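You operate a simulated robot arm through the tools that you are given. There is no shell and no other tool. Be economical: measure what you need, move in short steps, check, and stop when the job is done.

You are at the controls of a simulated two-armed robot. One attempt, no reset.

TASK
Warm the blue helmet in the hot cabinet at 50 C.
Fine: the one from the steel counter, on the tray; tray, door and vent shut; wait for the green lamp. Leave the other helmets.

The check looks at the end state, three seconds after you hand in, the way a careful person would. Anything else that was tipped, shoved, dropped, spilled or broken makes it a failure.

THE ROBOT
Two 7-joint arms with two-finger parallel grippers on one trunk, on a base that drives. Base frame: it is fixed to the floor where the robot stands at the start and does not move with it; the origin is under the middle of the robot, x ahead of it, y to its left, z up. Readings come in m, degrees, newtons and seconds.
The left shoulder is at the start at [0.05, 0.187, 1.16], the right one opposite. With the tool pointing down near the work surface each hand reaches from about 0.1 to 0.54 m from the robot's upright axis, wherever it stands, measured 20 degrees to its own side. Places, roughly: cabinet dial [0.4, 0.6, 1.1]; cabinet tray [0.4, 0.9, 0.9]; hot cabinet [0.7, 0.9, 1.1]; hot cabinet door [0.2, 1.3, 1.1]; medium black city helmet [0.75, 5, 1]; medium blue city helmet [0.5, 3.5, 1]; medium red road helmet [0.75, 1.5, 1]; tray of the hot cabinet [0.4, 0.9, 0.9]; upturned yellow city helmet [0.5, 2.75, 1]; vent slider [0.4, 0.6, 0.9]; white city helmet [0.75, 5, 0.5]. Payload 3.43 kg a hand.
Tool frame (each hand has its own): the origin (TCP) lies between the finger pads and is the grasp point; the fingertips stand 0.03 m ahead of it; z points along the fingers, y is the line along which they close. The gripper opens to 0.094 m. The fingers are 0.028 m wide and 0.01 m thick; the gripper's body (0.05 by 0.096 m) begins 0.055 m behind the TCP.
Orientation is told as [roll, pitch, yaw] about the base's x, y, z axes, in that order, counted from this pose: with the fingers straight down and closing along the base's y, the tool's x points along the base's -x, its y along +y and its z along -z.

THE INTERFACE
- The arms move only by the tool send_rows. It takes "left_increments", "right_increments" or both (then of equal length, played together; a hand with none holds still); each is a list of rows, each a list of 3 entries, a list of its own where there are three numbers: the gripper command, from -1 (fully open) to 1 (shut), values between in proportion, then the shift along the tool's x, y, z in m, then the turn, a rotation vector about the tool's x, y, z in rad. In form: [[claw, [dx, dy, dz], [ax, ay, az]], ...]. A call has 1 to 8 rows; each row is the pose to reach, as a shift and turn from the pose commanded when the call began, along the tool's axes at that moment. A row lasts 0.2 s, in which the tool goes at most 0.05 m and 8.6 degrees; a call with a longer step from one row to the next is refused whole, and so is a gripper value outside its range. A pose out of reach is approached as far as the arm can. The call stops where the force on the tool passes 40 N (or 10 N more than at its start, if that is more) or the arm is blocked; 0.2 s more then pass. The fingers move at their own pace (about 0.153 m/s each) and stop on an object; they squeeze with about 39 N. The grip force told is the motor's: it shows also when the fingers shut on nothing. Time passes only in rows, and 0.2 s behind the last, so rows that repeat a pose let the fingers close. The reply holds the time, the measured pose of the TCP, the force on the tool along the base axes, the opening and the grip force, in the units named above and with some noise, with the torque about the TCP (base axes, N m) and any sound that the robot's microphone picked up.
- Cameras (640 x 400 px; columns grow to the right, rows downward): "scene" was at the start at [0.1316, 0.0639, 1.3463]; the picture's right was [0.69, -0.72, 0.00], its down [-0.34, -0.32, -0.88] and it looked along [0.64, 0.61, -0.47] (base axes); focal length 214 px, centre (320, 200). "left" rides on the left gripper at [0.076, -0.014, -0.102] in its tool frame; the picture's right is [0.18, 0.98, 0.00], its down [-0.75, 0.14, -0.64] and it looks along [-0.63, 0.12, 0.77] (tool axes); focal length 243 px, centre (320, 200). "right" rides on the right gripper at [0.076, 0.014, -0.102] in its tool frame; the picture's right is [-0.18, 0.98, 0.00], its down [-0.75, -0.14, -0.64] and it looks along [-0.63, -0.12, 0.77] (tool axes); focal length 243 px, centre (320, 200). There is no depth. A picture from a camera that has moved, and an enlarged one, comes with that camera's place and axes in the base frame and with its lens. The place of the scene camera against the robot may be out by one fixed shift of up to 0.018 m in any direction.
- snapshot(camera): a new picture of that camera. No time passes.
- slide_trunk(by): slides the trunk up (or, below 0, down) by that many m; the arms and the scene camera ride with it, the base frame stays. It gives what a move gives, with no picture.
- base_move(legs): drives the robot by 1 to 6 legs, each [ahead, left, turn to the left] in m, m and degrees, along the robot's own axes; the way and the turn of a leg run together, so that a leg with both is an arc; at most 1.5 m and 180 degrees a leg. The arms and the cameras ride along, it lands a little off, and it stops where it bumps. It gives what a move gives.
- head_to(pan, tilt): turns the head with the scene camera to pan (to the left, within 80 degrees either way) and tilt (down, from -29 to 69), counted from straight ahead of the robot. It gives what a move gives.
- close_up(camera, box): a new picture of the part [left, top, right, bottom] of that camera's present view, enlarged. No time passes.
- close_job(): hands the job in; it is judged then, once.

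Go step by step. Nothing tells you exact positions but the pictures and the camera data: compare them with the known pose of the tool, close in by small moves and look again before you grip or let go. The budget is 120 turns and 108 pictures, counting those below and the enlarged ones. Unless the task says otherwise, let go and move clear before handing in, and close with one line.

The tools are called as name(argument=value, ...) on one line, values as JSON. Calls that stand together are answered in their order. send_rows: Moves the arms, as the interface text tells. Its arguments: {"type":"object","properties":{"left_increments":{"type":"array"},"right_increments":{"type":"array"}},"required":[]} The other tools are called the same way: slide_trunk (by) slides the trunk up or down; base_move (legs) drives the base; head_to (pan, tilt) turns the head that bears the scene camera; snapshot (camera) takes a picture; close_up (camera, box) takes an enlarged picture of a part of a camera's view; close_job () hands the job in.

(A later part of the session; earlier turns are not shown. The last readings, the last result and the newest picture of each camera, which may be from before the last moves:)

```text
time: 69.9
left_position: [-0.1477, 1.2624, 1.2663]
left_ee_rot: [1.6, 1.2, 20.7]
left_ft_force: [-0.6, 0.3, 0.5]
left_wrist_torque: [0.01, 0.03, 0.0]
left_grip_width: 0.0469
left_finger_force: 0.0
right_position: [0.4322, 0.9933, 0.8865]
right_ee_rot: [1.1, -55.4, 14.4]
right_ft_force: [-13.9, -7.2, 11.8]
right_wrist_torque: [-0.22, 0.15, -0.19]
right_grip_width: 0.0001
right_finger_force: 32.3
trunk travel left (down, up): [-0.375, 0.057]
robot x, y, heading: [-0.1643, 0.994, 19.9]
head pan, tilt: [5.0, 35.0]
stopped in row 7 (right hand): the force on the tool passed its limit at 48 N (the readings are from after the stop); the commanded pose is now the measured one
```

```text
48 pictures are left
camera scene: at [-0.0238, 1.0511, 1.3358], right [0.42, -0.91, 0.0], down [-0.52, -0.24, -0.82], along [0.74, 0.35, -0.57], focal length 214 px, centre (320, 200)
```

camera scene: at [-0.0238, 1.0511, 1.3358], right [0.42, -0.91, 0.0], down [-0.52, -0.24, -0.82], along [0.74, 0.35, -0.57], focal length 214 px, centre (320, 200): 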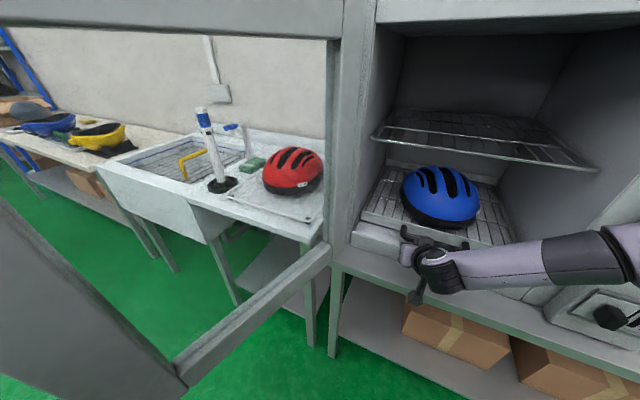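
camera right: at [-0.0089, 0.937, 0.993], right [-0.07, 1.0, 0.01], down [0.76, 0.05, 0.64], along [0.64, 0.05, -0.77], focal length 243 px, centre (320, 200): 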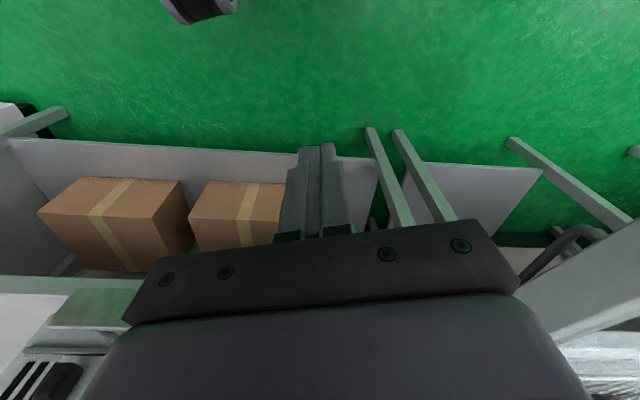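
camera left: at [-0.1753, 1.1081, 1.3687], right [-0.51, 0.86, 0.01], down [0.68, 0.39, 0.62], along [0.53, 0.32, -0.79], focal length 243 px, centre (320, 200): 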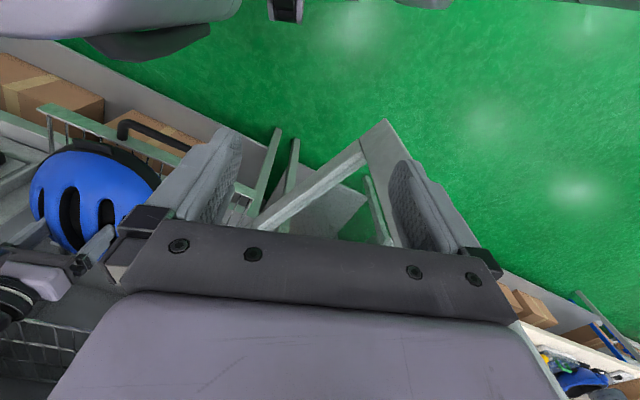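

The push met a firm stop, so the tray is fully in. Next come the vent and dial: I'll retract, back up, face the cabinet squarely and move in front of the panel.

send_rows(right_increments=[[1, [0.021, 0.01, -0.032], [0, 0, 0]], [1, [0.043, 0.019, -0.065], [0, 0, 0]], [1, [0.064, 0.029, -0.097], [0, 0, 0]], [1, [0.086, 0.039, -0.129], [0, 0, 0]], [1, [0.107, 0.048, -0.162], [0, 0, 0]]])

base_move(legs=[[-0.17, 0, 0], [0, 0, -20], [0, -0.2, 0]])

head_to(pan=-15, tilt=20)

snapshot(camera="scene")

```text
time: 71.1
left_position: [-0.1456, 1.2643, 1.265]
left_ee_rot: [1.5, 1.4, 20.6]
left_ft_force: [0.4, 0.4, -0.1]
left_wrist_torque: [-0.03, 0.01, 0.0]
left_grip_width: 0.0471
left_finger_force: 0.0
right_position: [0.2351, 0.9889, 0.8891]
right_ee_rot: [1.1, -55.2, 14.5]
right_ft_force: [0.1, -0.8, 0.8]
right_wrist_torque: [-0.01, 0.01, 0.03]
right_grip_width: 0.0
right_finger_force: 32.7
trunk travel left (down, up): [-0.375, 0.057]
robot x, y, heading: [-0.1606, 0.9986, 20.0]
head pan, tilt: [5.0, 35.0]
```

```text
time: 75.6
left_position: [-0.2145, 0.9864, 1.2664]
left_ee_rot: [1.6, 1.4, 0.7]
left_ft_force: [-0.3, -0.6, 0.5]
left_wrist_torque: [0.04, 0.0, -0.02]
left_grip_width: 0.0472
left_finger_force: 0.1
right_position: [0.052, 0.5989, 0.8884]
right_ee_rot: [1.1, -55.2, -5.4]
right_ft_force: [-0.5, -0.4, -0.2]
right_wrist_torque: [-0.01, 0.03, 0.02]
right_grip_width: 0.0
right_finger_force: 32.9
trunk travel left (down, up): [-0.375, 0.057]
robot x, y, heading: [-0.3216, 0.7362, -0.0]
head pan, tilt: [5.0, 35.0]
```

```text
time: 76.4
left_position: [-0.2131, 0.9866, 1.2659]
left_ee_rot: [1.4, 1.3, 0.8]
left_ft_force: [0.1, 0.6, 0.2]
left_wrist_torque: [0.0, -0.05, 0.02]
left_grip_width: 0.0471
left_finger_force: 0.0
right_position: [0.0511, 0.5986, 0.8884]
right_ee_rot: [0.9, -55.3, -5.4]
right_ft_force: [-0.2, -0.2, 0.1]
right_wrist_torque: [0.02, 0.01, 0.0]
right_grip_width: 0.0001
right_finger_force: 33.2
trunk travel left (down, up): [-0.375, 0.057]
robot x, y, heading: [-0.3193, 0.7379, 0.1]
head pan, tilt: [-15.0, 20.0]
```

```text
47 pictures are left
camera scene: at [-0.1658, 0.7158, 1.3589], right [-0.26, -0.97, 0.0], down [-0.33, 0.09, -0.94], along [0.91, -0.24, -0.34], focal length 214 px, centre (320, 200)
```

scene: 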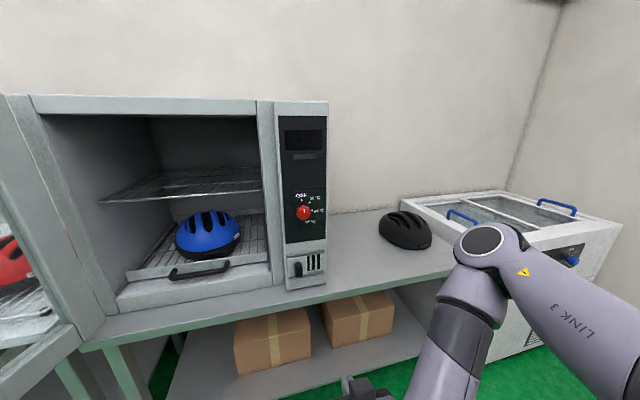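

Everything is in place so far. I'll zoom in on the panel, dial and vent.

close_up(camera="scene", box=[265, 180, 345, 230])

close_up(camera="scene", box=[270, 240, 340, 295])

```text
8.00 times, centred on (305, 205) of scene
camera zoom: at [-0.1658, 0.7158, 1.3589], right [-0.26, -0.97, 0.0], down [-0.33, 0.09, -0.94], along [0.91, -0.24, -0.34], focal length 1716 px, centre (440, 160)
```

zoom: 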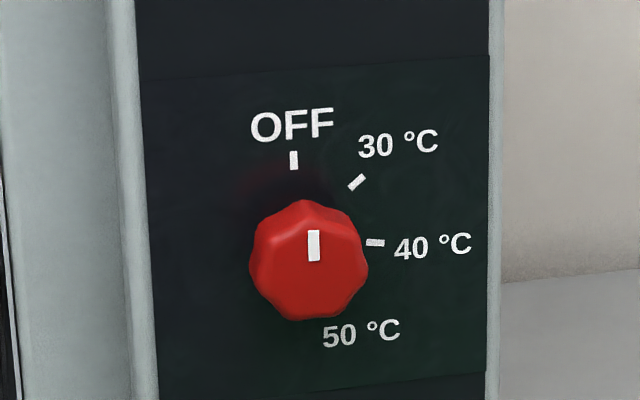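

```text
7.27 times, centred on (305, 268) of scene
camera zoom: at [-0.1658, 0.7158, 1.3589], right [-0.26, -0.97, 0.0], down [-0.33, 0.09, -0.94], along [0.91, -0.24, -0.34], focal length 1560 px, centre (429, -291)
```

zoom: 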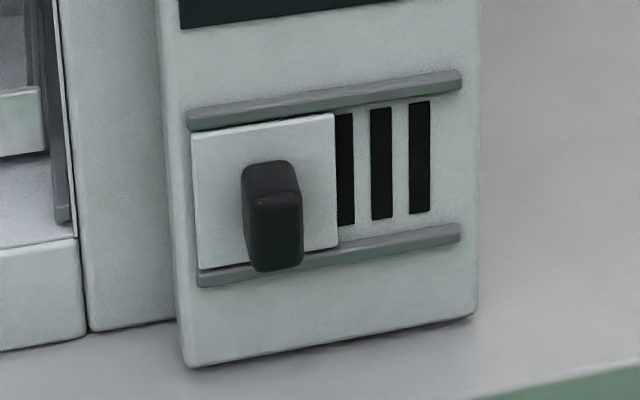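

The dial marks are OFF at 12 o'clock and 50 °C at 135° clockwise; the vent plate must slide right (−y) over its slots. I'll level the right hand to point at the panel and move forward.

send_rows(right_increments=[[1, [0, 0, 0], [-0.019, -0.11, -0.013]], [1, [0, 0, 0], [-0.038, -0.22, -0.027]], [1, [0, 0, 0], [-0.058, -0.33, -0.04]], [1, [0, 0, 0], [-0.077, -0.436, -0.054]], [1, [0, 0, 0], [-0.077, -0.436, -0.054]]])

base_move(legs=[[0.17, 0, 0]])

snapshot(camera="right")

head_to(pan=-10, tilt=35)

snapshot(camera="scene")

```text
time: 77.6
left_position: [-0.2128, 0.9858, 1.2662]
left_ee_rot: [1.5, 1.4, 0.8]
left_ft_force: [0.6, -0.2, 0.4]
left_wrist_torque: [0.0, -0.01, 0.01]
left_grip_width: 0.0469
left_finger_force: 0.0
right_position: [0.0642, 0.6491, 0.9243]
right_ee_rot: [-3.6, -80.1, 4.1]
right_ft_force: [0.0, 0.0, 0.4]
right_wrist_torque: [0.04, -0.02, 0.02]
right_grip_width: 0.0
right_finger_force: 33.0
right hand out of reach, approached as far as the arm can: row 2, 3, 4, 5
trunk travel left (down, up): [-0.375, 0.057]
robot x, y, heading: [-0.3182, 0.7378, 0.1]
head pan, tilt: [-15.0, 20.0]
```

```text
time: 79.0
left_position: [-0.0434, 0.9863, 1.2659]
left_ee_rot: [1.5, 1.4, 0.6]
left_ft_force: [0.5, -0.2, -0.3]
left_wrist_torque: [0.0, 0.06, -0.01]
left_grip_width: 0.0466
left_finger_force: 0.0
right_position: [0.2335, 0.6471, 0.9243]
right_ee_rot: [-3.7, -80.0, 4.2]
right_ft_force: [0.2, -0.4, -0.5]
right_wrist_torque: [-0.02, 0.04, 0.06]
right_grip_width: 0.0
right_finger_force: 32.4
trunk travel left (down, up): [-0.375, 0.057]
robot x, y, heading: [-0.1528, 0.7386, -0.1]
head pan, tilt: [-15.0, 20.0]
```

```text
44 pictures are left
camera right: at [0.1181, 0.6611, 0.8675], right [0.03, 0.99, 0.17], down [-0.5, -0.13, 0.86], along [0.87, -0.11, 0.49], focal length 243 px, centre (320, 200)
```

right: 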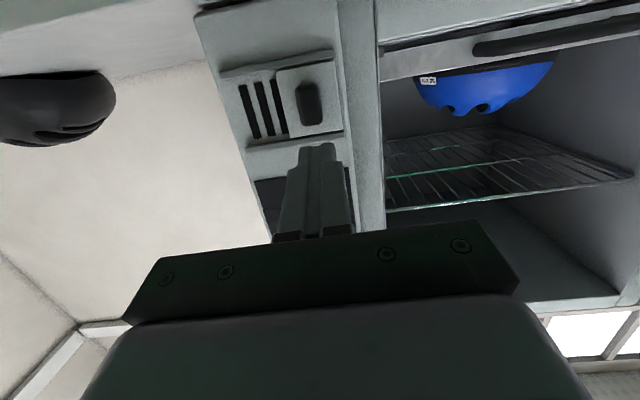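

```text
time: 79.8
left_position: [-0.0436, 0.9865, 1.2648]
left_ee_rot: [1.5, 1.4, 0.6]
left_ft_force: [-0.3, 0.3, 0.1]
left_wrist_torque: [0.01, 0.01, 0.01]
left_grip_width: 0.0467
left_finger_force: 0.1
right_position: [0.2326, 0.6468, 0.9255]
right_ee_rot: [-3.8, -80.0, 4.0]
right_ft_force: [0.4, -0.2, 0.6]
right_wrist_torque: [0.0, 0.01, 0.02]
right_grip_width: 0.0
right_finger_force: 33.2
trunk travel left (down, up): [-0.375, 0.057]
robot x, y, heading: [-0.1509, 0.7374, 0.1]
head pan, tilt: [-10.0, 35.0]
```

```text
43 pictures are left
camera scene: at [-0.0003, 0.7243, 1.3352], right [-0.17, -0.98, 0.0], down [-0.56, 0.1, -0.82], along [0.81, -0.14, -0.57], focal length 214 px, centre (320, 200)
```

scene: 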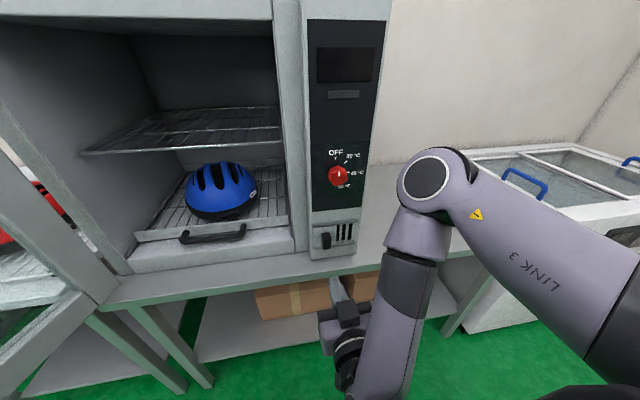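

The right camera confirms the vent knob at about (0.415, 0.633, 0.907). I'll move the closed fingers in on the knob's left (+y) side.

send_rows(right_increments=[[1, [0.006, 0.03, 0.0], [0, 0, 0]], [1, [0.003, 0.031, 0.04], [0, 0, 0]], [1, [-0.002, 0.031, 0.08], [0, 0, 0]], [1, [-0.007, 0.031, 0.12], [0, 0, 0]], [1, [-0.0115, 0.031, 0.145], [0, 0, 0]], [1, [-0.0115, 0.031, 0.152], [0, 0, 0]], [1, [-0.0115, 0.031, 0.152], [0, 0, 0]]])

snapshot(camera="right")

close_up(camera="scene", box=[270, 180, 430, 300])

```text
time: 81.4
left_position: [-0.0452, 0.9861, 1.2651]
left_ee_rot: [1.5, 1.4, 0.6]
left_ft_force: [-0.1, -0.6, 0.7]
left_wrist_torque: [-0.01, 0.01, -0.02]
left_grip_width: 0.0469
left_finger_force: 0.0
right_position: [0.3835, 0.688, 0.9146]
right_ee_rot: [-4.0, -79.8, 4.1]
right_ft_force: [0.7, 0.4, 0.8]
right_wrist_torque: [0.0, 0.0, 0.03]
right_grip_width: 0.0002
right_finger_force: 32.7
right hand out of reach, approached as far as the arm can: row 4, 5, 6, 7
trunk travel left (down, up): [-0.375, 0.057]
robot x, y, heading: [-0.151, 0.7384, -0.1]
head pan, tilt: [-10.0, 35.0]
```

```text
42 pictures are left
camera right: at [0.2678, 0.7014, 0.8588], right [0.03, 0.99, 0.17], down [-0.5, -0.13, 0.86], along [0.87, -0.11, 0.49], focal length 243 px, centre (320, 200)
```

right: 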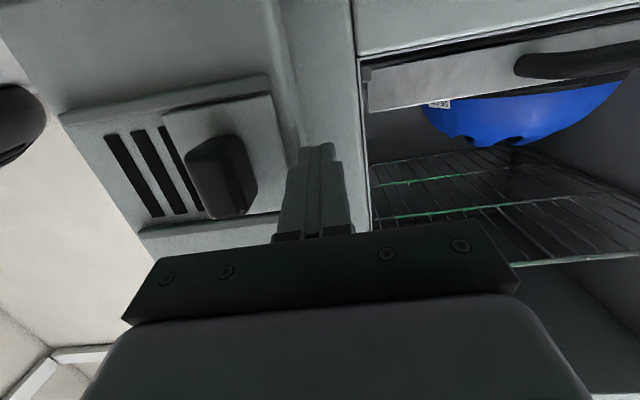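

```text
3.33 times, centred on (350, 240) of scene
camera zoom: at [-0.0004, 0.7243, 1.3351], right [-0.17, -0.98, 0.0], down [-0.56, 0.1, -0.82], along [0.81, -0.14, -0.57], focal length 715 px, centre (220, 67)
```

zoom: 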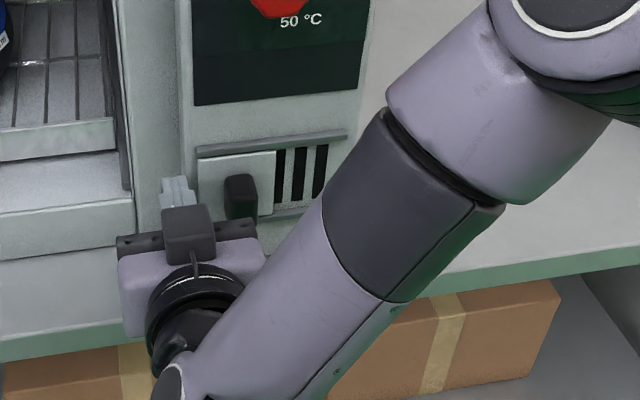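

The fingertips sit just left of the vent knob. I'll push it to the right.

send_rows(right_increments=[[1, [0, -0.02, 0], [0, 0, 0]], [1, [0, -0.035, 0], [0, 0, 0]], [1, [0, -0.047, 0], [0, 0, 0]], [1, [0, -0.059, 0], [0, 0, 0]], [1, [0, -0.071, 0], [0, 0, 0]], [1, [0, -0.083, 0], [0, 0, 0]], [1, [0, -0.093, 0], [0, 0, 0]], [1, [0, -0.1, 0], [0, 0, 0]]])

snapshot(camera="right")

close_up(camera="scene", box=[270, 180, 430, 300])

```text
time: 83.2
left_position: [-0.0434, 0.9869, 1.2652]
left_ee_rot: [1.5, 1.5, 0.7]
left_ft_force: [-0.5, -0.5, -0.2]
left_wrist_torque: [-0.03, -0.01, 0.04]
left_grip_width: 0.047
left_finger_force: 0.0
right_position: [0.3726, 0.6605, 0.9502]
right_ee_rot: [-4.0, -79.8, 4.0]
right_ft_force: [0.2, 0.1, -0.4]
right_wrist_torque: [0.04, -0.01, -0.03]
right_grip_width: 0.0
right_finger_force: 33.7
right hand out of reach, approached as far as the arm can: row 1, 2, 3, 4, 5, 6, 7, 8
trunk travel left (down, up): [-0.375, 0.057]
robot x, y, heading: [-0.1489, 0.7431, 0.1]
head pan, tilt: [-10.0, 35.0]
```

```text
40 pictures are left
camera right: at [0.2582, 0.6739, 0.8944], right [0.03, 0.99, 0.17], down [-0.5, -0.13, 0.86], along [0.87, -0.11, 0.49], focal length 243 px, centre (320, 200)
```

right: 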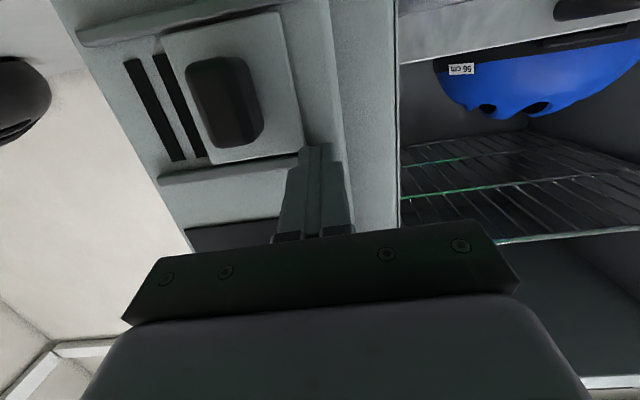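

```text
3.33 times, centred on (350, 240) of scene
camera zoom: at [-0.0004, 0.7243, 1.3351], right [-0.17, -0.98, 0.0], down [-0.56, 0.1, -0.82], along [0.81, -0.14, -0.57], focal length 715 px, centre (220, 67)
```

zoom: 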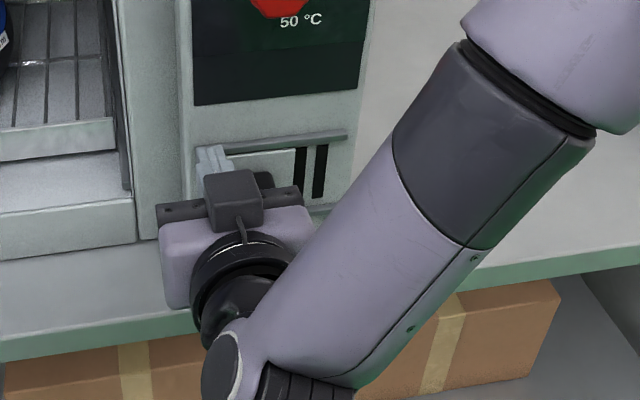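

The plate moved partway, but the arm rode up at its joint limit. I'll return the hand to the reachable pose left of the knob, then push by driving the base to the right.

send_rows(right_increments=[[1, [0, 0.04, 0], [0, 0, 0]], [1, [0, 0.08, 0], [0, 0, 0]], [1, [0, 0.1, 0], [0, 0, 0]], [1, [0, 0.1, 0], [0, 0, 0]], [1, [0, 0.1, 0], [0, 0, 0]]])

base_move(legs=[[0, -0.065, 0]])

snapshot(camera="right")

```text
time: 84.4
left_position: [-0.0437, 0.9857, 1.2651]
left_ee_rot: [1.5, 1.5, 0.6]
left_ft_force: [-0.1, -0.3, -0.2]
left_wrist_torque: [0.0, 0.0, 0.01]
left_grip_width: 0.0473
left_finger_force: 0.1
right_position: [0.3719, 0.7603, 0.95]
right_ee_rot: [-3.8, -80.1, 4.0]
right_ft_force: [0.4, 1.5, 0.3]
right_wrist_torque: [0.0, -0.01, -0.01]
right_grip_width: 0.0
right_finger_force: 32.8
trunk travel left (down, up): [-0.375, 0.057]
robot x, y, heading: [-0.1548, 0.7393, -0.2]
head pan, tilt: [-10.0, 35.0]
```

```text
time: 85.7
left_position: [-0.0439, 0.9212, 1.2654]
left_ee_rot: [1.6, 1.4, 0.5]
left_ft_force: [0.5, -0.1, 0.4]
left_wrist_torque: [0.01, -0.02, 0.01]
left_grip_width: 0.0469
left_finger_force: 0.0
right_position: [0.3732, 0.6951, 0.9499]
right_ee_rot: [-3.6, -80.1, 3.8]
right_ft_force: [0.1, -0.7, 0.2]
right_wrist_torque: [-0.01, -0.02, 0.01]
right_grip_width: 0.0001
right_finger_force: 32.8
trunk travel left (down, up): [-0.375, 0.057]
robot x, y, heading: [-0.1509, 0.6754, -0.0]
head pan, tilt: [-10.0, 35.0]
```

```text
38 pictures are left
camera right: at [0.2584, 0.7084, 0.8932], right [0.03, 0.98, 0.17], down [-0.5, -0.14, 0.85], along [0.86, -0.11, 0.49], focal length 243 px, centre (320, 200)
```

right: 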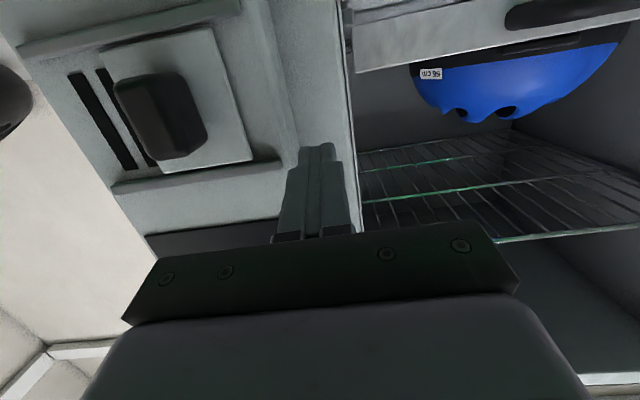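

The hand is left of the knob but high at z=0.95. I'll lower it to 0.912, then push with the base.

send_rows(right_increments=[[1, [0.02, 0, 0.004], [0, 0, 0]], [1, [0.037, 0, 0.012], [0, 0, 0]], [1, [0.037, 0, 0.017], [0, 0, 0]], [1, [0.037, 0, 0.017], [0, 0, 0]]])

base_move(legs=[[0, -0.07, 0]])

snapshot(camera="right")

```text
time: 86.7
left_position: [-0.0436, 0.9228, 1.2672]
left_ee_rot: [1.5, 1.5, 0.6]
left_ft_force: [0.3, -1.4, -0.2]
left_wrist_torque: [-0.01, -0.04, 0.0]
left_grip_width: 0.0467
left_finger_force: 0.0
right_position: [0.3834, 0.6957, 0.9107]
right_ee_rot: [-3.7, -80.0, 4.1]
right_ft_force: [-0.4, 0.8, -0.8]
right_wrist_torque: [-0.03, -0.02, 0.01]
right_grip_width: 0.0
right_finger_force: 32.9
trunk travel left (down, up): [-0.375, 0.057]
robot x, y, heading: [-0.1539, 0.6749, 0.0]
head pan, tilt: [-10.0, 35.0]
```

```text
time: 87.6
left_position: [-0.0449, 0.8995, 1.2651]
left_ee_rot: [1.6, 1.3, 0.8]
left_ft_force: [0.6, 0.7, 0.0]
left_wrist_torque: [0.01, 0.01, -0.01]
left_grip_width: 0.0468
left_finger_force: 0.1
right_position: [0.3811, 0.6833, 0.9132]
right_ee_rot: [0.2, -80.1, 2.2]
right_ft_force: [-0.4, -0.5, 0.3]
right_wrist_torque: [-0.02, 0.0, -0.01]
right_grip_width: 0.0001
right_finger_force: 32.4
trunk travel left (down, up): [-0.375, 0.057]
robot x, y, heading: [-0.1538, 0.6537, 0.0]
head pan, tilt: [-10.0, 35.0]
stopped in leg 1: the force on the tool passed its limit at 51 N (the readings are from after the stop); the commanded pose is now the measured one
```

```text
37 pictures are left
camera right: at [0.266, 0.6953, 0.8561], right [-0.01, 0.98, 0.18], down [-0.5, -0.16, 0.85], along [0.87, -0.08, 0.49], focal length 243 px, centre (320, 200)
```

right: 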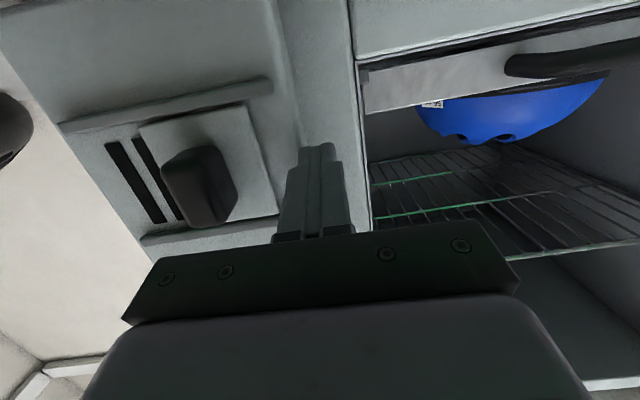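

The fingertip most likely caught the panel's raised edge; a stereo check puts the knob's face at x≈0.383 and the panel near 0.41. I'll back off 11 mm in x and push again.

send_rows(right_increments=[[1, [0.002, 0.006, -0.011], [0, 0, 0]], [1, [0.002, 0.006, -0.011], [0, 0, 0]]])

base_move(legs=[[0, -0.07, 0]])

snapshot(camera="right")

```text
time: 88.2
left_position: [-0.0446, 0.9004, 1.2659]
left_ee_rot: [1.5, 1.2, 0.7]
left_ft_force: [-0.7, -0.5, -0.1]
left_wrist_torque: [0.02, 0.03, -0.02]
left_grip_width: 0.0467
left_finger_force: 0.0
right_position: [0.3704, 0.689, 0.9128]
right_ee_rot: [0.1, -80.1, 2.2]
right_ft_force: [0.5, 0.2, -0.1]
right_wrist_torque: [0.02, 0.0, -0.04]
right_grip_width: 0.0002
right_finger_force: 33.4
trunk travel left (down, up): [-0.375, 0.057]
robot x, y, heading: [-0.1548, 0.6543, 0.1]
head pan, tilt: [-10.0, 35.0]
```

```text
time: 89.5
left_position: [-0.0447, 0.8299, 1.2653]
left_ee_rot: [1.6, 1.3, 0.8]
left_ft_force: [-0.6, 0.6, -1.0]
left_wrist_torque: [0.0, 0.0, 0.0]
left_grip_width: 0.047
left_finger_force: 0.1
right_position: [0.3709, 0.62, 0.9131]
right_ee_rot: [0.2, -80.1, 2.1]
right_ft_force: [0.1, -0.4, 1.0]
right_wrist_torque: [-0.01, 0.03, 0.01]
right_grip_width: 0.0001
right_finger_force: 33.3
trunk travel left (down, up): [-0.375, 0.057]
robot x, y, heading: [-0.1556, 0.5832, 0.1]
head pan, tilt: [-10.0, 35.0]
```

```text
36 pictures are left
camera right: at [0.2553, 0.6307, 0.8561], right [-0.01, 0.98, 0.18], down [-0.5, -0.16, 0.85], along [0.87, -0.08, 0.49], focal length 243 px, centre (320, 200)
```

right: 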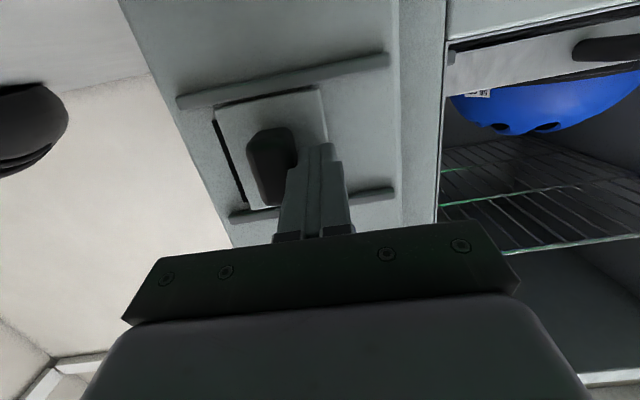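

The vent is nearly covered, with just a sliver of the last slot showing. I'll push on to the stop.

base_move(legs=[[0, -0.02, 0]])

snapshot(camera="right")

```text
time: 90.4
left_position: [-0.0452, 0.8116, 1.2665]
left_ee_rot: [1.6, 1.4, 0.8]
left_ft_force: [-0.7, -0.1, -0.1]
left_wrist_torque: [0.02, -0.02, 0.01]
left_grip_width: 0.047
left_finger_force: 0.1
right_position: [0.3707, 0.602, 0.9133]
right_ee_rot: [0.1, -80.1, 2.3]
right_ft_force: [0.4, 5.6, 0.3]
right_wrist_torque: [0.0, -0.01, 0.05]
right_grip_width: 0.0
right_finger_force: 33.3
trunk travel left (down, up): [-0.375, 0.057]
robot x, y, heading: [-0.1511, 0.562, -0.0]
head pan, tilt: [-10.0, 35.0]
```

```text
35 pictures are left
camera right: at [0.2551, 0.6117, 0.8562], right [-0.01, 0.98, 0.18], down [-0.5, -0.16, 0.85], along [0.87, -0.08, 0.49], focal length 243 px, centre (320, 200)
```

right: 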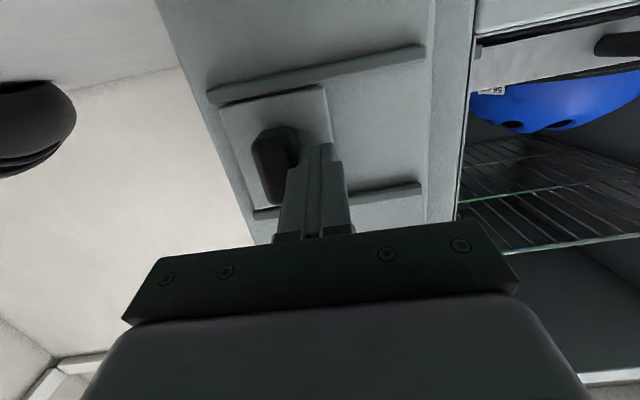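

The vent is closed. Next is the dial: I'll back off, raise the hand to dial height with the gripper open, and look.

base_move(legs=[[-0.12, 0.0, 0]])

send_rows(right_increments=[[-0.5, [-0.045, 0, 0], [0, 0, 0]], [-0.5, [-0.09, 0, 0], [0, 0, 0]], [-0.5, [-0.135, 0, 0], [0, 0, 0]], [-0.5, [-0.18, 0.005, 0], [0, -0.09, 0]], [-0.5, [-0.2, 0.005, 0], [0, -0.17, 0]], [-0.5, [-0.2, 0.005, 0], [0, -0.17, 0]]])

snapshot(camera="right")

head_to(pan=10, tilt=20)

snapshot(camera="scene")

```text
time: 91.6
left_position: [-0.1651, 0.8114, 1.2662]
left_ee_rot: [1.6, 1.3, 0.7]
left_ft_force: [-0.8, 0.0, -0.6]
left_wrist_torque: [-0.02, -0.06, -0.03]
left_grip_width: 0.047
left_finger_force: 0.0
right_position: [0.249, 0.6004, 0.9139]
right_ee_rot: [0.2, -80.1, 2.0]
right_ft_force: [0.8, -0.6, -0.3]
right_wrist_torque: [-0.01, 0.0, 0.01]
right_grip_width: 0.0002
right_finger_force: 33.1
trunk travel left (down, up): [-0.375, 0.057]
robot x, y, heading: [-0.2731, 0.5597, 0.2]
head pan, tilt: [-10.0, 35.0]
```

```text
time: 93.0
left_position: [-0.1649, 0.811, 1.2657]
left_ee_rot: [1.6, 1.5, 0.7]
left_ft_force: [0.0, -0.5, -0.7]
left_wrist_torque: [0.03, -0.01, 0.01]
left_grip_width: 0.0471
left_finger_force: 0.1
right_position: [0.2849, 0.6066, 1.1098]
right_ee_rot: [18.6, -89.9, -16.1]
right_ft_force: [0.1, -0.6, -0.3]
right_wrist_torque: [0.0, -0.01, 0.01]
right_grip_width: 0.0705
right_finger_force: 0.0
trunk travel left (down, up): [-0.375, 0.057]
robot x, y, heading: [-0.272, 0.5621, -0.0]
head pan, tilt: [-10.0, 35.0]
```

```text
34 pictures are left
camera right: at [0.1808, 0.6164, 1.0349], right [-0.04, 0.98, 0.18], down [-0.63, -0.17, 0.75], along [0.77, -0.09, 0.63], focal length 243 px, centre (320, 200)
```

right: 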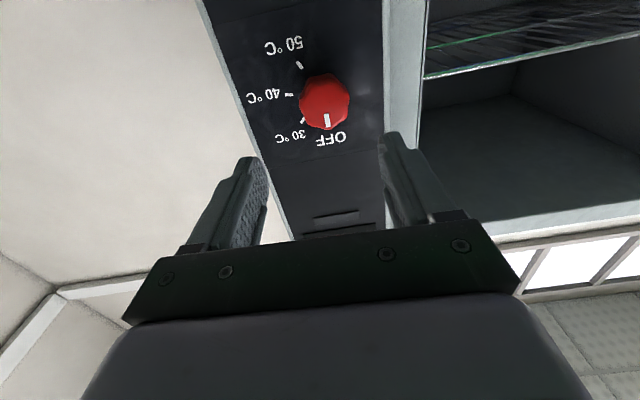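

```text
time: 93.8
left_position: [-0.1643, 0.8102, 1.2664]
left_ee_rot: [1.5, 1.3, 0.8]
left_ft_force: [0.4, 0.3, 0.5]
left_wrist_torque: [-0.06, 0.0, -0.01]
left_grip_width: 0.0472
left_finger_force: 0.0
right_position: [0.2844, 0.605, 1.111]
right_ee_rot: [10.1, -89.8, -7.8]
right_ft_force: [-0.3, 0.5, -1.0]
right_wrist_torque: [0.02, 0.02, 0.03]
right_grip_width: 0.0705
right_finger_force: 0.1
trunk travel left (down, up): [-0.375, 0.057]
robot x, y, heading: [-0.2716, 0.5647, 0.1]
head pan, tilt: [10.0, 20.0]
```

```text
33 pictures are left
camera scene: at [-0.1152, 0.5802, 1.3589], right [0.17, -0.98, 0.0], down [-0.34, -0.06, -0.94], along [0.93, 0.16, -0.34], focal length 214 px, centre (320, 200)
```

scene: 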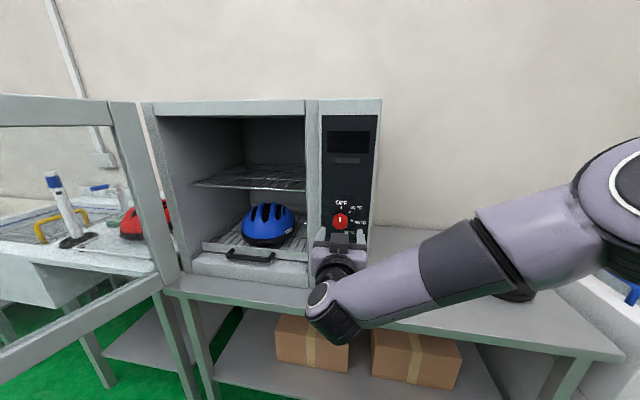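

The dial knob is at about (0.39, 0.616, 1.105) and the hand points straight at it. I'll centre the open fingers on it and approach.

send_rows(right_increments=[[-0.4, [0.005, 0.008, 0.02], [0, 0, 0]], [-0.4, [0.005, 0.008, 0.045], [0, 0, 0]], [-0.4, [0.005, 0.008, 0.06], [0, 0, 0]], [-0.4, [0.005, 0.008, 0.06], [0, 0, 0]]])

snapshot(camera="right")

close_up(camera="scene", box=[290, 180, 390, 280])

```text
time: 94.8
left_position: [-0.1637, 0.8104, 1.2654]
left_ee_rot: [1.6, 1.3, 0.7]
left_ft_force: [-0.3, -0.2, -0.2]
left_wrist_torque: [-0.03, 0.03, -0.02]
left_grip_width: 0.047
left_finger_force: 0.1
right_position: [0.343, 0.6164, 1.105]
right_ee_rot: [3.8, -89.8, -1.4]
right_ft_force: [-0.6, -0.2, -0.2]
right_wrist_torque: [-0.02, -0.03, 0.05]
right_grip_width: 0.0659
right_finger_force: 0.1
trunk travel left (down, up): [-0.375, 0.057]
robot x, y, heading: [-0.2726, 0.5632, 0.1]
head pan, tilt: [10.0, 20.0]
```

```text
32 pictures are left
camera right: at [0.2402, 0.6272, 1.0298], right [-0.04, 0.98, 0.18], down [-0.63, -0.17, 0.76], along [0.77, -0.09, 0.63], focal length 243 px, centre (320, 200)
```

right: 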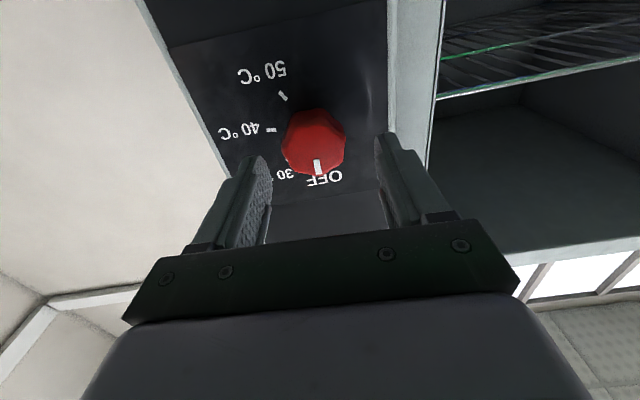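

```text
4.00 times, centred on (340, 230) of scene
camera zoom: at [-0.1153, 0.5802, 1.359], right [0.17, -0.98, 0.0], down [-0.34, -0.06, -0.94], along [0.93, 0.16, -0.34], focal length 858 px, centre (240, 80)
```

zoom: 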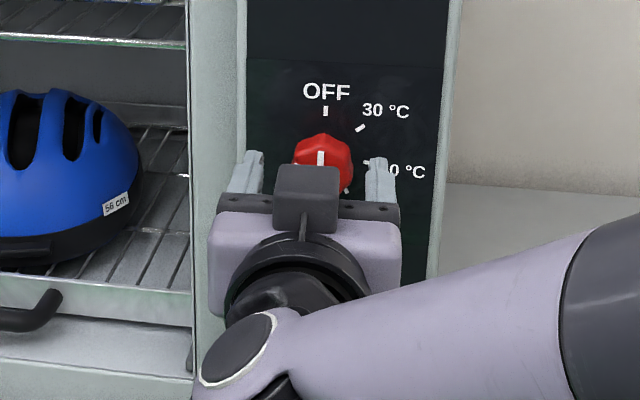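

Stereo puts the knob face at (0.394, 0.616, 1.104), right between the fingers. I'll go forward 37 mm and close.

send_rows(right_increments=[[-0.4, [0, 0, 0.015], [0, 0, 0]], [-0.4, [0, 0, 0.028], [0, 0, 0]], [-0.4, [0, 0, 0.037], [0, 0, 0]], [-0.4, [0, 0, 0.037], [0, 0, 0]], [0.2, [0, 0, 0.037], [0, 0, 0]], [1, [0, 0, 0.037], [0, 0, 0]], [1, [0, 0, 0.037], [0, 0, 0]]])

snapshot(camera="right")

```text
time: 96.4
left_position: [-0.165, 0.8081, 1.2659]
left_ee_rot: [1.8, 1.4, 0.7]
left_ft_force: [-0.2, -0.4, -0.1]
left_wrist_torque: [0.03, -0.02, 0.02]
left_grip_width: 0.0471
left_finger_force: 0.1
right_position: [0.38, 0.6152, 1.1036]
right_ee_rot: [36.1, -89.8, -34.1]
right_ft_force: [-4.0, -12.4, -3.4]
right_wrist_torque: [-0.02, -0.18, -0.95]
right_grip_width: 0.0416
right_finger_force: 44.8
trunk travel left (down, up): [-0.375, 0.057]
robot x, y, heading: [-0.272, 0.5598, 0.1]
head pan, tilt: [10.0, 20.0]
```

```text
30 pictures are left
camera right: at [0.2776, 0.6261, 1.029], right [-0.03, 0.98, 0.19], down [-0.63, -0.16, 0.76], along [0.77, -0.09, 0.63], focal length 243 px, centre (320, 200)
```

right: 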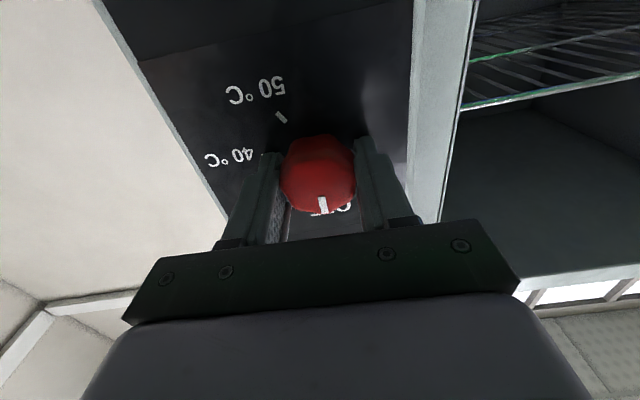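

The knob is gripped. I'll turn it clockwise by 64° first.

send_rows(right_increments=[[1, [0, 0, 0], [0, 0, 0.14]], [1, [0, 0, 0], [0, 0, 0.28]], [1, [0, 0, 0], [0, 0, 0.42]], [1, [0, 0, 0], [0, 0, 0.56]], [1, [0, 0, 0], [0, 0, 0.7]], [1, [0, 0, 0], [0, 0, 0.84]], [1, [0, 0, 0], [0, 0, 0.98]], [1, [0, 0, 0], [0, 0, 1.12]]])

close_up(camera="scene", box=[290, 180, 390, 280])

```text
time: 98.2
left_position: [-0.1645, 0.8061, 1.267]
left_ee_rot: [1.8, 1.3, 0.8]
left_ft_force: [0.1, -0.2, 0.2]
left_wrist_torque: [0.01, 0.03, -0.02]
left_grip_width: 0.0472
left_finger_force: 0.1
right_position: [0.3823, 0.6115, 1.1024]
right_ee_rot: [89.3, -25.4, -88.0]
right_ft_force: [-17.3, -29.6, -20.1]
right_wrist_torque: [-0.23, 0.18, -0.68]
right_grip_width: 0.0416
right_finger_force: 44.8
trunk travel left (down, up): [-0.375, 0.057]
robot x, y, heading: [-0.2707, 0.5645, 0.0]
head pan, tilt: [10.0, 20.0]
```

```text
4.00 times, centred on (340, 230) of scene
camera zoom: at [-0.1154, 0.5762, 1.359], right [0.17, -0.98, 0.0], down [-0.34, -0.06, -0.94], along [0.93, 0.16, -0.34], focal length 858 px, centre (240, 80)
```

zoom: 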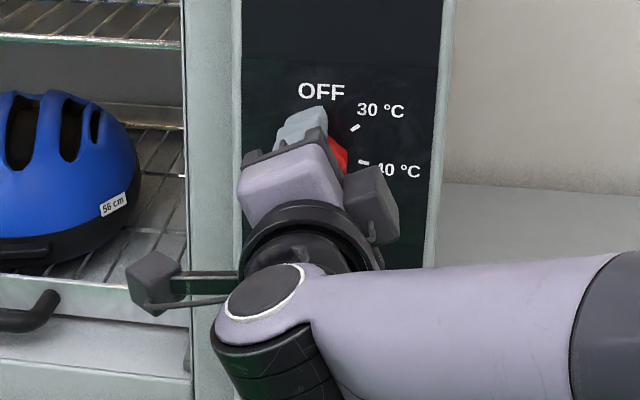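

The knob has turned with the hand to about 64°. I'll turn the rest to reach 135°, easing the side load slightly.

send_rows(right_increments=[[1, [-0.001, -0.002, -0.001], [0, 0, 0.12]], [1, [-0.0018, -0.003, -0.002], [0, 0, 0.26]], [1, [-0.0018, -0.003, -0.002], [0, 0, 0.4]], [1, [-0.0018, -0.003, -0.002], [0, 0, 0.54]], [1, [-0.0018, -0.003, -0.002], [0, 0, 0.68]], [1, [-0.0018, -0.003, -0.002], [0, 0, 0.82]], [1, [-0.0018, -0.003, -0.002], [0, 0, 0.96]], [1, [-0.0018, -0.003, -0.002], [0, 0, 1.1]]])

close_up(camera="scene", box=[290, 180, 390, 280])

snapshot(camera="right")

```text
time: 100.0
left_position: [-0.1625, 0.8093, 1.2652]
left_ee_rot: [1.7, 1.6, 0.7]
left_ft_force: [-0.3, 0.3, -0.8]
left_wrist_torque: [-0.01, -0.02, -0.03]
left_grip_width: 0.0471
left_finger_force: 0.1
right_position: [0.3808, 0.6155, 1.1001]
right_ee_rot: [89.3, 37.6, -88.0]
right_ft_force: [3.7, -12.4, -17.6]
right_wrist_torque: [-0.01, -0.35, 0.64]
right_grip_width: 0.041
right_finger_force: 45.8
trunk travel left (down, up): [-0.375, 0.057]
robot x, y, heading: [-0.2712, 0.5653, 0.1]
head pan, tilt: [10.0, 20.0]
```

```text
4.00 times, centred on (340, 230) of scene
camera zoom: at [-0.1128, 0.5787, 1.3586], right [0.17, -0.98, 0.0], down [-0.34, -0.06, -0.94], along [0.92, 0.16, -0.34], focal length 858 px, centre (240, 80)
```

zoom: 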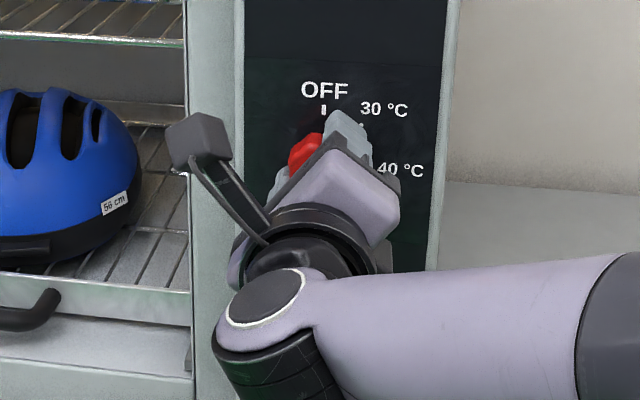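

```text
27 pictures are left
camera right: at [0.2765, 0.6628, 1.1595], right [0.04, -0.74, 0.67], down [-0.63, -0.54, -0.57], along [0.78, -0.4, -0.48], focal length 243 px, centre (320, 200)
```

right: 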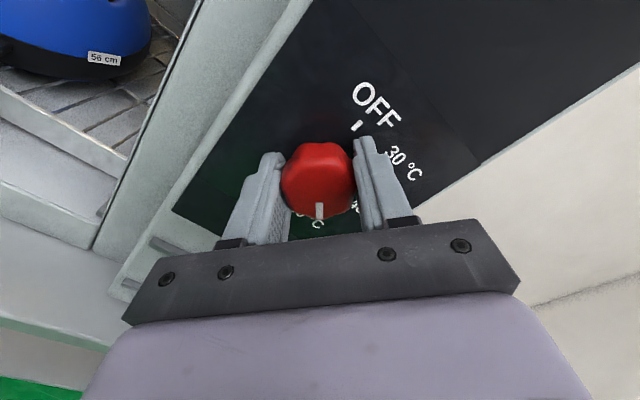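

The pointer has followed the hand to about 127°. I'll add the last 8°, then release and back straight off to read it.

send_rows(right_increments=[[1, [0, 0, 0], [0, 0, 0.07]], [1, [0, 0, 0], [0, 0, 0.14]], [1, [0, 0, 0], [0, 0, 0.14]], [0, [0, 0, 0], [0, 0, 0.14]], [-0.4, [0, 0, 0], [0, 0, 0.14]], [-0.4, [0, 0, -0.03], [0, 0, 0.14]], [-0.4, [0, 0, -0.07], [0, 0, 0.14]], [-0.4, [0, 0, -0.11], [0, 0, 0.14]]])

close_up(camera="right", box=[200, 40, 520, 240])

close_up(camera="scene", box=[290, 110, 400, 280])

```text
time: 101.8
left_position: [-0.1648, 0.8103, 1.2654]
left_ee_rot: [1.6, 1.3, 0.7]
left_ft_force: [0.0, -0.6, 0.9]
left_wrist_torque: [-0.03, 0.01, -0.01]
left_grip_width: 0.0471
left_finger_force: 0.0
right_position: [0.2686, 0.6103, 1.1026]
right_ee_rot: [89.8, 45.3, -87.9]
right_ft_force: [-0.6, -0.2, 0.4]
right_wrist_torque: [-0.02, -0.02, 0.0]
right_grip_width: 0.0658
right_finger_force: 0.1
trunk travel left (down, up): [-0.375, 0.057]
robot x, y, heading: [-0.2748, 0.5631, 0.1]
head pan, tilt: [10.0, 20.0]
```

```text
2.00 times, centred on (360, 140) of right
camera zoom: at [0.1642, 0.6502, 1.1685], right [0.03, -0.83, 0.56], down [-0.63, -0.45, -0.63], along [0.78, -0.33, -0.53], focal length 485 px, centre (240, 320)
```

zoom: 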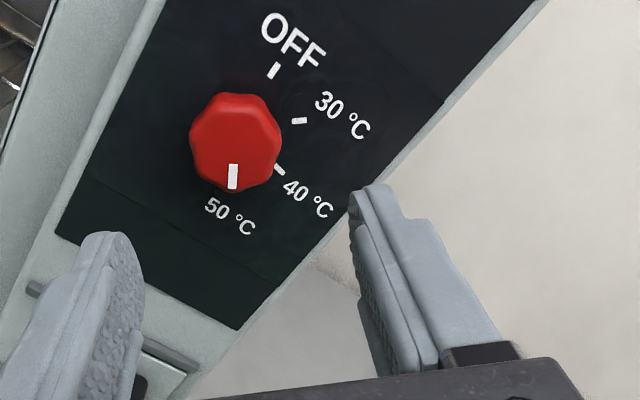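

```text
2.35 times, centred on (345, 195) of scene
camera zoom: at [-0.1155, 0.5802, 1.359], right [0.17, -0.98, 0.0], down [-0.34, -0.06, -0.94], along [0.93, 0.16, -0.34], focal length 505 px, centre (261, 212)
```

zoom: 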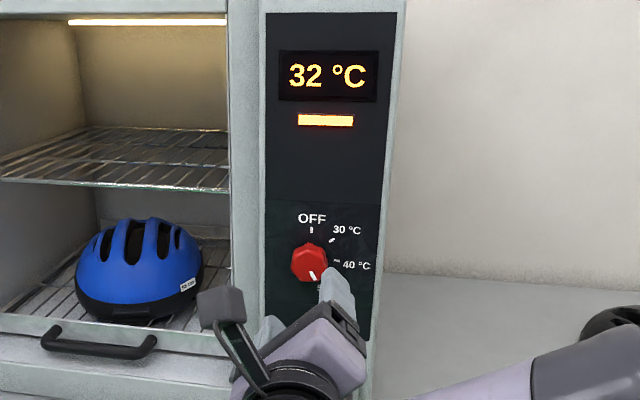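

The dial is on 50 °C and the cabinet is on, showing 32 °C with an amber lamp. Next is the door: I'll back off, unroll the wrist a bit and drive around the open door's free edge to its outer side.

send_rows(right_increments=[[1, [0, 0, -0.02], [0, 0, -0.14]], [1, [0, 0, -0.04], [0, 0, -0.28]], [1, [0, 0, -0.06], [0, 0, -0.42]], [1, [0, 0, -0.08], [0, 0, -0.56]], [1, [0, 0, -0.08], [0, 0, -0.7]], [1, [0, 0, -0.08], [0, 0, -0.8]]])

base_move(legs=[[-0.42, 0, 0], [0, 0.5, 0], [0, 0.45, 0]])

head_to(pan=-15, tilt=25)

snapshot(camera="scene")

```text
time: 103.2
left_position: [-0.164, 0.8101, 1.2658]
left_ee_rot: [1.6, 1.3, 0.8]
left_ft_force: [-0.2, 0.0, -0.2]
left_wrist_torque: [0.02, -0.01, -0.02]
left_grip_width: 0.0468
left_finger_force: 0.0
right_position: [0.1886, 0.609, 1.1034]
right_ee_rot: [89.8, -0.8, -87.7]
right_ft_force: [0.4, 0.6, 0.4]
right_wrist_torque: [0.02, 0.0, 0.01]
right_grip_width: 0.0
right_finger_force: 33.2
trunk travel left (down, up): [-0.375, 0.057]
robot x, y, heading: [-0.2679, 0.5643, -0.1]
head pan, tilt: [10.0, 20.0]
```

```text
time: 114.4
left_position: [-0.5905, 1.7604, 1.266]
left_ee_rot: [1.6, 1.3, 1.0]
left_ft_force: [0.8, -0.3, 0.4]
left_wrist_torque: [-0.03, 0.0, 0.01]
left_grip_width: 0.0472
left_finger_force: 0.1
right_position: [-0.2359, 1.5593, 1.1034]
right_ee_rot: [89.8, -0.6, -87.4]
right_ft_force: [0.4, 0.0, 0.3]
right_wrist_torque: [0.0, 0.0, 0.02]
right_grip_width: 0.0002
right_finger_force: 33.5
trunk travel left (down, up): [-0.375, 0.057]
robot x, y, heading: [-0.6981, 1.509, 0.3]
head pan, tilt: [10.0, 20.0]
```

```text
time: 115.3
left_position: [-0.5898, 1.7593, 1.2662]
left_ee_rot: [1.6, 1.2, 1.0]
left_ft_force: [0.8, -0.1, -0.2]
left_wrist_torque: [0.01, -0.01, -0.01]
left_grip_width: 0.047
left_finger_force: 0.0
right_position: [-0.2364, 1.5592, 1.1036]
right_ee_rot: [89.8, -0.6, -87.4]
right_ft_force: [-0.1, -0.6, 1.0]
right_wrist_torque: [0.03, -0.03, -0.03]
right_grip_width: 0.0
right_finger_force: 32.9
trunk travel left (down, up): [-0.375, 0.057]
robot x, y, heading: [-0.6972, 1.5122, 0.3]
head pan, tilt: [-15.0, 25.0]
```

```text
24 pictures are left
camera scene: at [-0.5422, 1.4894, 1.3509], right [-0.25, -0.97, 0.0], down [-0.41, 0.11, -0.91], along [0.88, -0.23, -0.42], focal length 214 px, centre (320, 200)
```

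scene: 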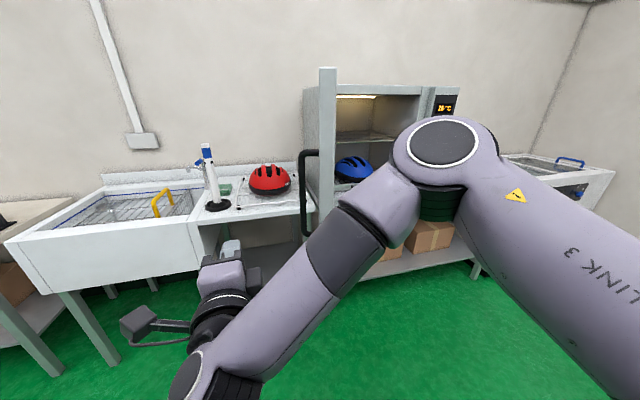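

I see the door edge-on with a black vertical handle on its outer face near (-0.02, 1.40), z 1.02–1.24. I'll drive forward so the hand is beside it, then push sideways with the base.

base_move(legs=[[0.24, 0, 0], [0, -0.06, 0]])

snapshot(camera="scene")

snapshot(camera="right")

```text
time: 117.8
left_position: [-0.3482, 1.7021, 1.2652]
left_ee_rot: [1.6, 1.4, 1.1]
left_ft_force: [0.1, -0.2, -0.4]
left_wrist_torque: [-0.01, -0.05, -0.03]
left_grip_width: 0.0468
left_finger_force: 0.1
right_position: [0.0059, 1.5016, 1.1034]
right_ee_rot: [89.8, -0.6, -87.2]
right_ft_force: [-0.3, -0.8, -0.1]
right_wrist_torque: [-0.01, 0.01, 0.05]
right_grip_width: 0.0
right_finger_force: 32.3
trunk travel left (down, up): [-0.375, 0.057]
robot x, y, heading: [-0.4562, 1.453, 0.7]
head pan, tilt: [-15.0, 25.0]
```

```text
23 pictures are left
camera scene: at [-0.3001, 1.4313, 1.3509], right [-0.25, -0.97, 0.0], down [-0.41, 0.11, -0.91], along [0.88, -0.23, -0.42], focal length 214 px, centre (320, 200)
```

scene: 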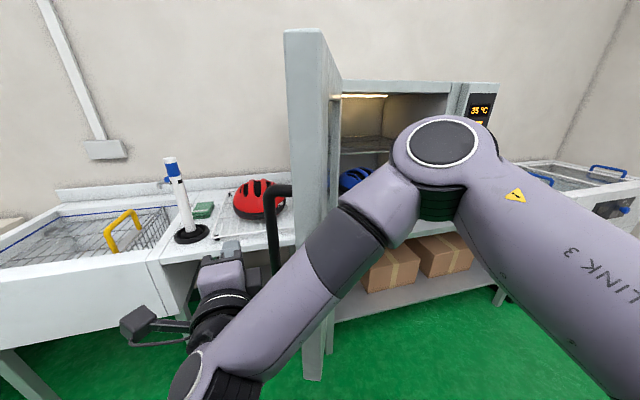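

```text
22 pictures are left
camera right: at [-0.0999, 1.5735, 1.1177], right [0.01, -0.17, 0.98], down [-0.61, -0.78, -0.13], along [0.79, -0.6, -0.11], focal length 243 px, centre (320, 200)
```

right: 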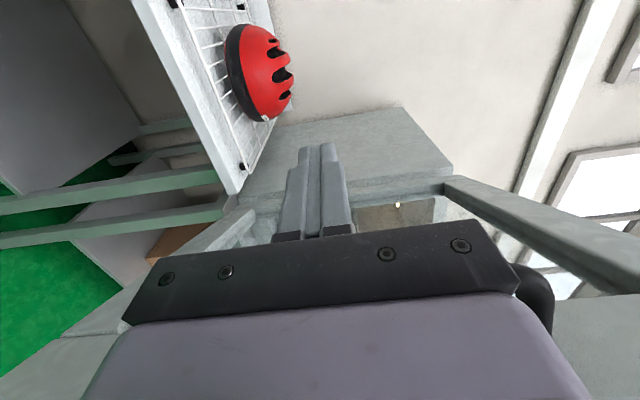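

The hand is beside the handle on the door's outer side, with the forearm passing in front of the free edge. I'll push the door sideways.

base_move(legs=[[0, -0.2, 0]])

snapshot(camera="scene")

```text
time: 119.7
left_position: [-0.3517, 1.5674, 1.2659]
left_ee_rot: [1.6, 1.2, 1.2]
left_ft_force: [-0.1, -1.0, 0.4]
left_wrist_torque: [-0.01, 0.01, -0.01]
left_grip_width: 0.0472
left_finger_force: 0.1
right_position: [-0.0027, 1.3763, 1.1037]
right_ee_rot: [89.7, -0.5, -85.7]
right_ft_force: [-10.0, 2.9, 4.3]
right_wrist_torque: [-0.23, -0.23, -0.4]
right_grip_width: 0.0001
right_finger_force: 33.0
trunk travel left (down, up): [-0.375, 0.057]
robot x, y, heading: [-0.4557, 1.3195, 0.7]
head pan, tilt: [-15.0, 25.0]
stopped in leg 1: the force on the tool passed its limit at 48 N (the readings are from after the stop); the commanded pose is now the measured one
```

```text
21 pictures are left
camera scene: at [-0.3017, 1.2973, 1.3512], right [-0.25, -0.97, 0.0], down [-0.41, 0.11, -0.91], along [0.88, -0.23, -0.42], focal length 214 px, centre (320, 200)
```

scene: 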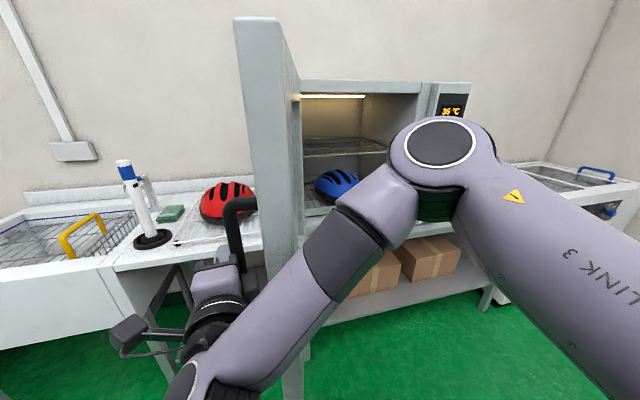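

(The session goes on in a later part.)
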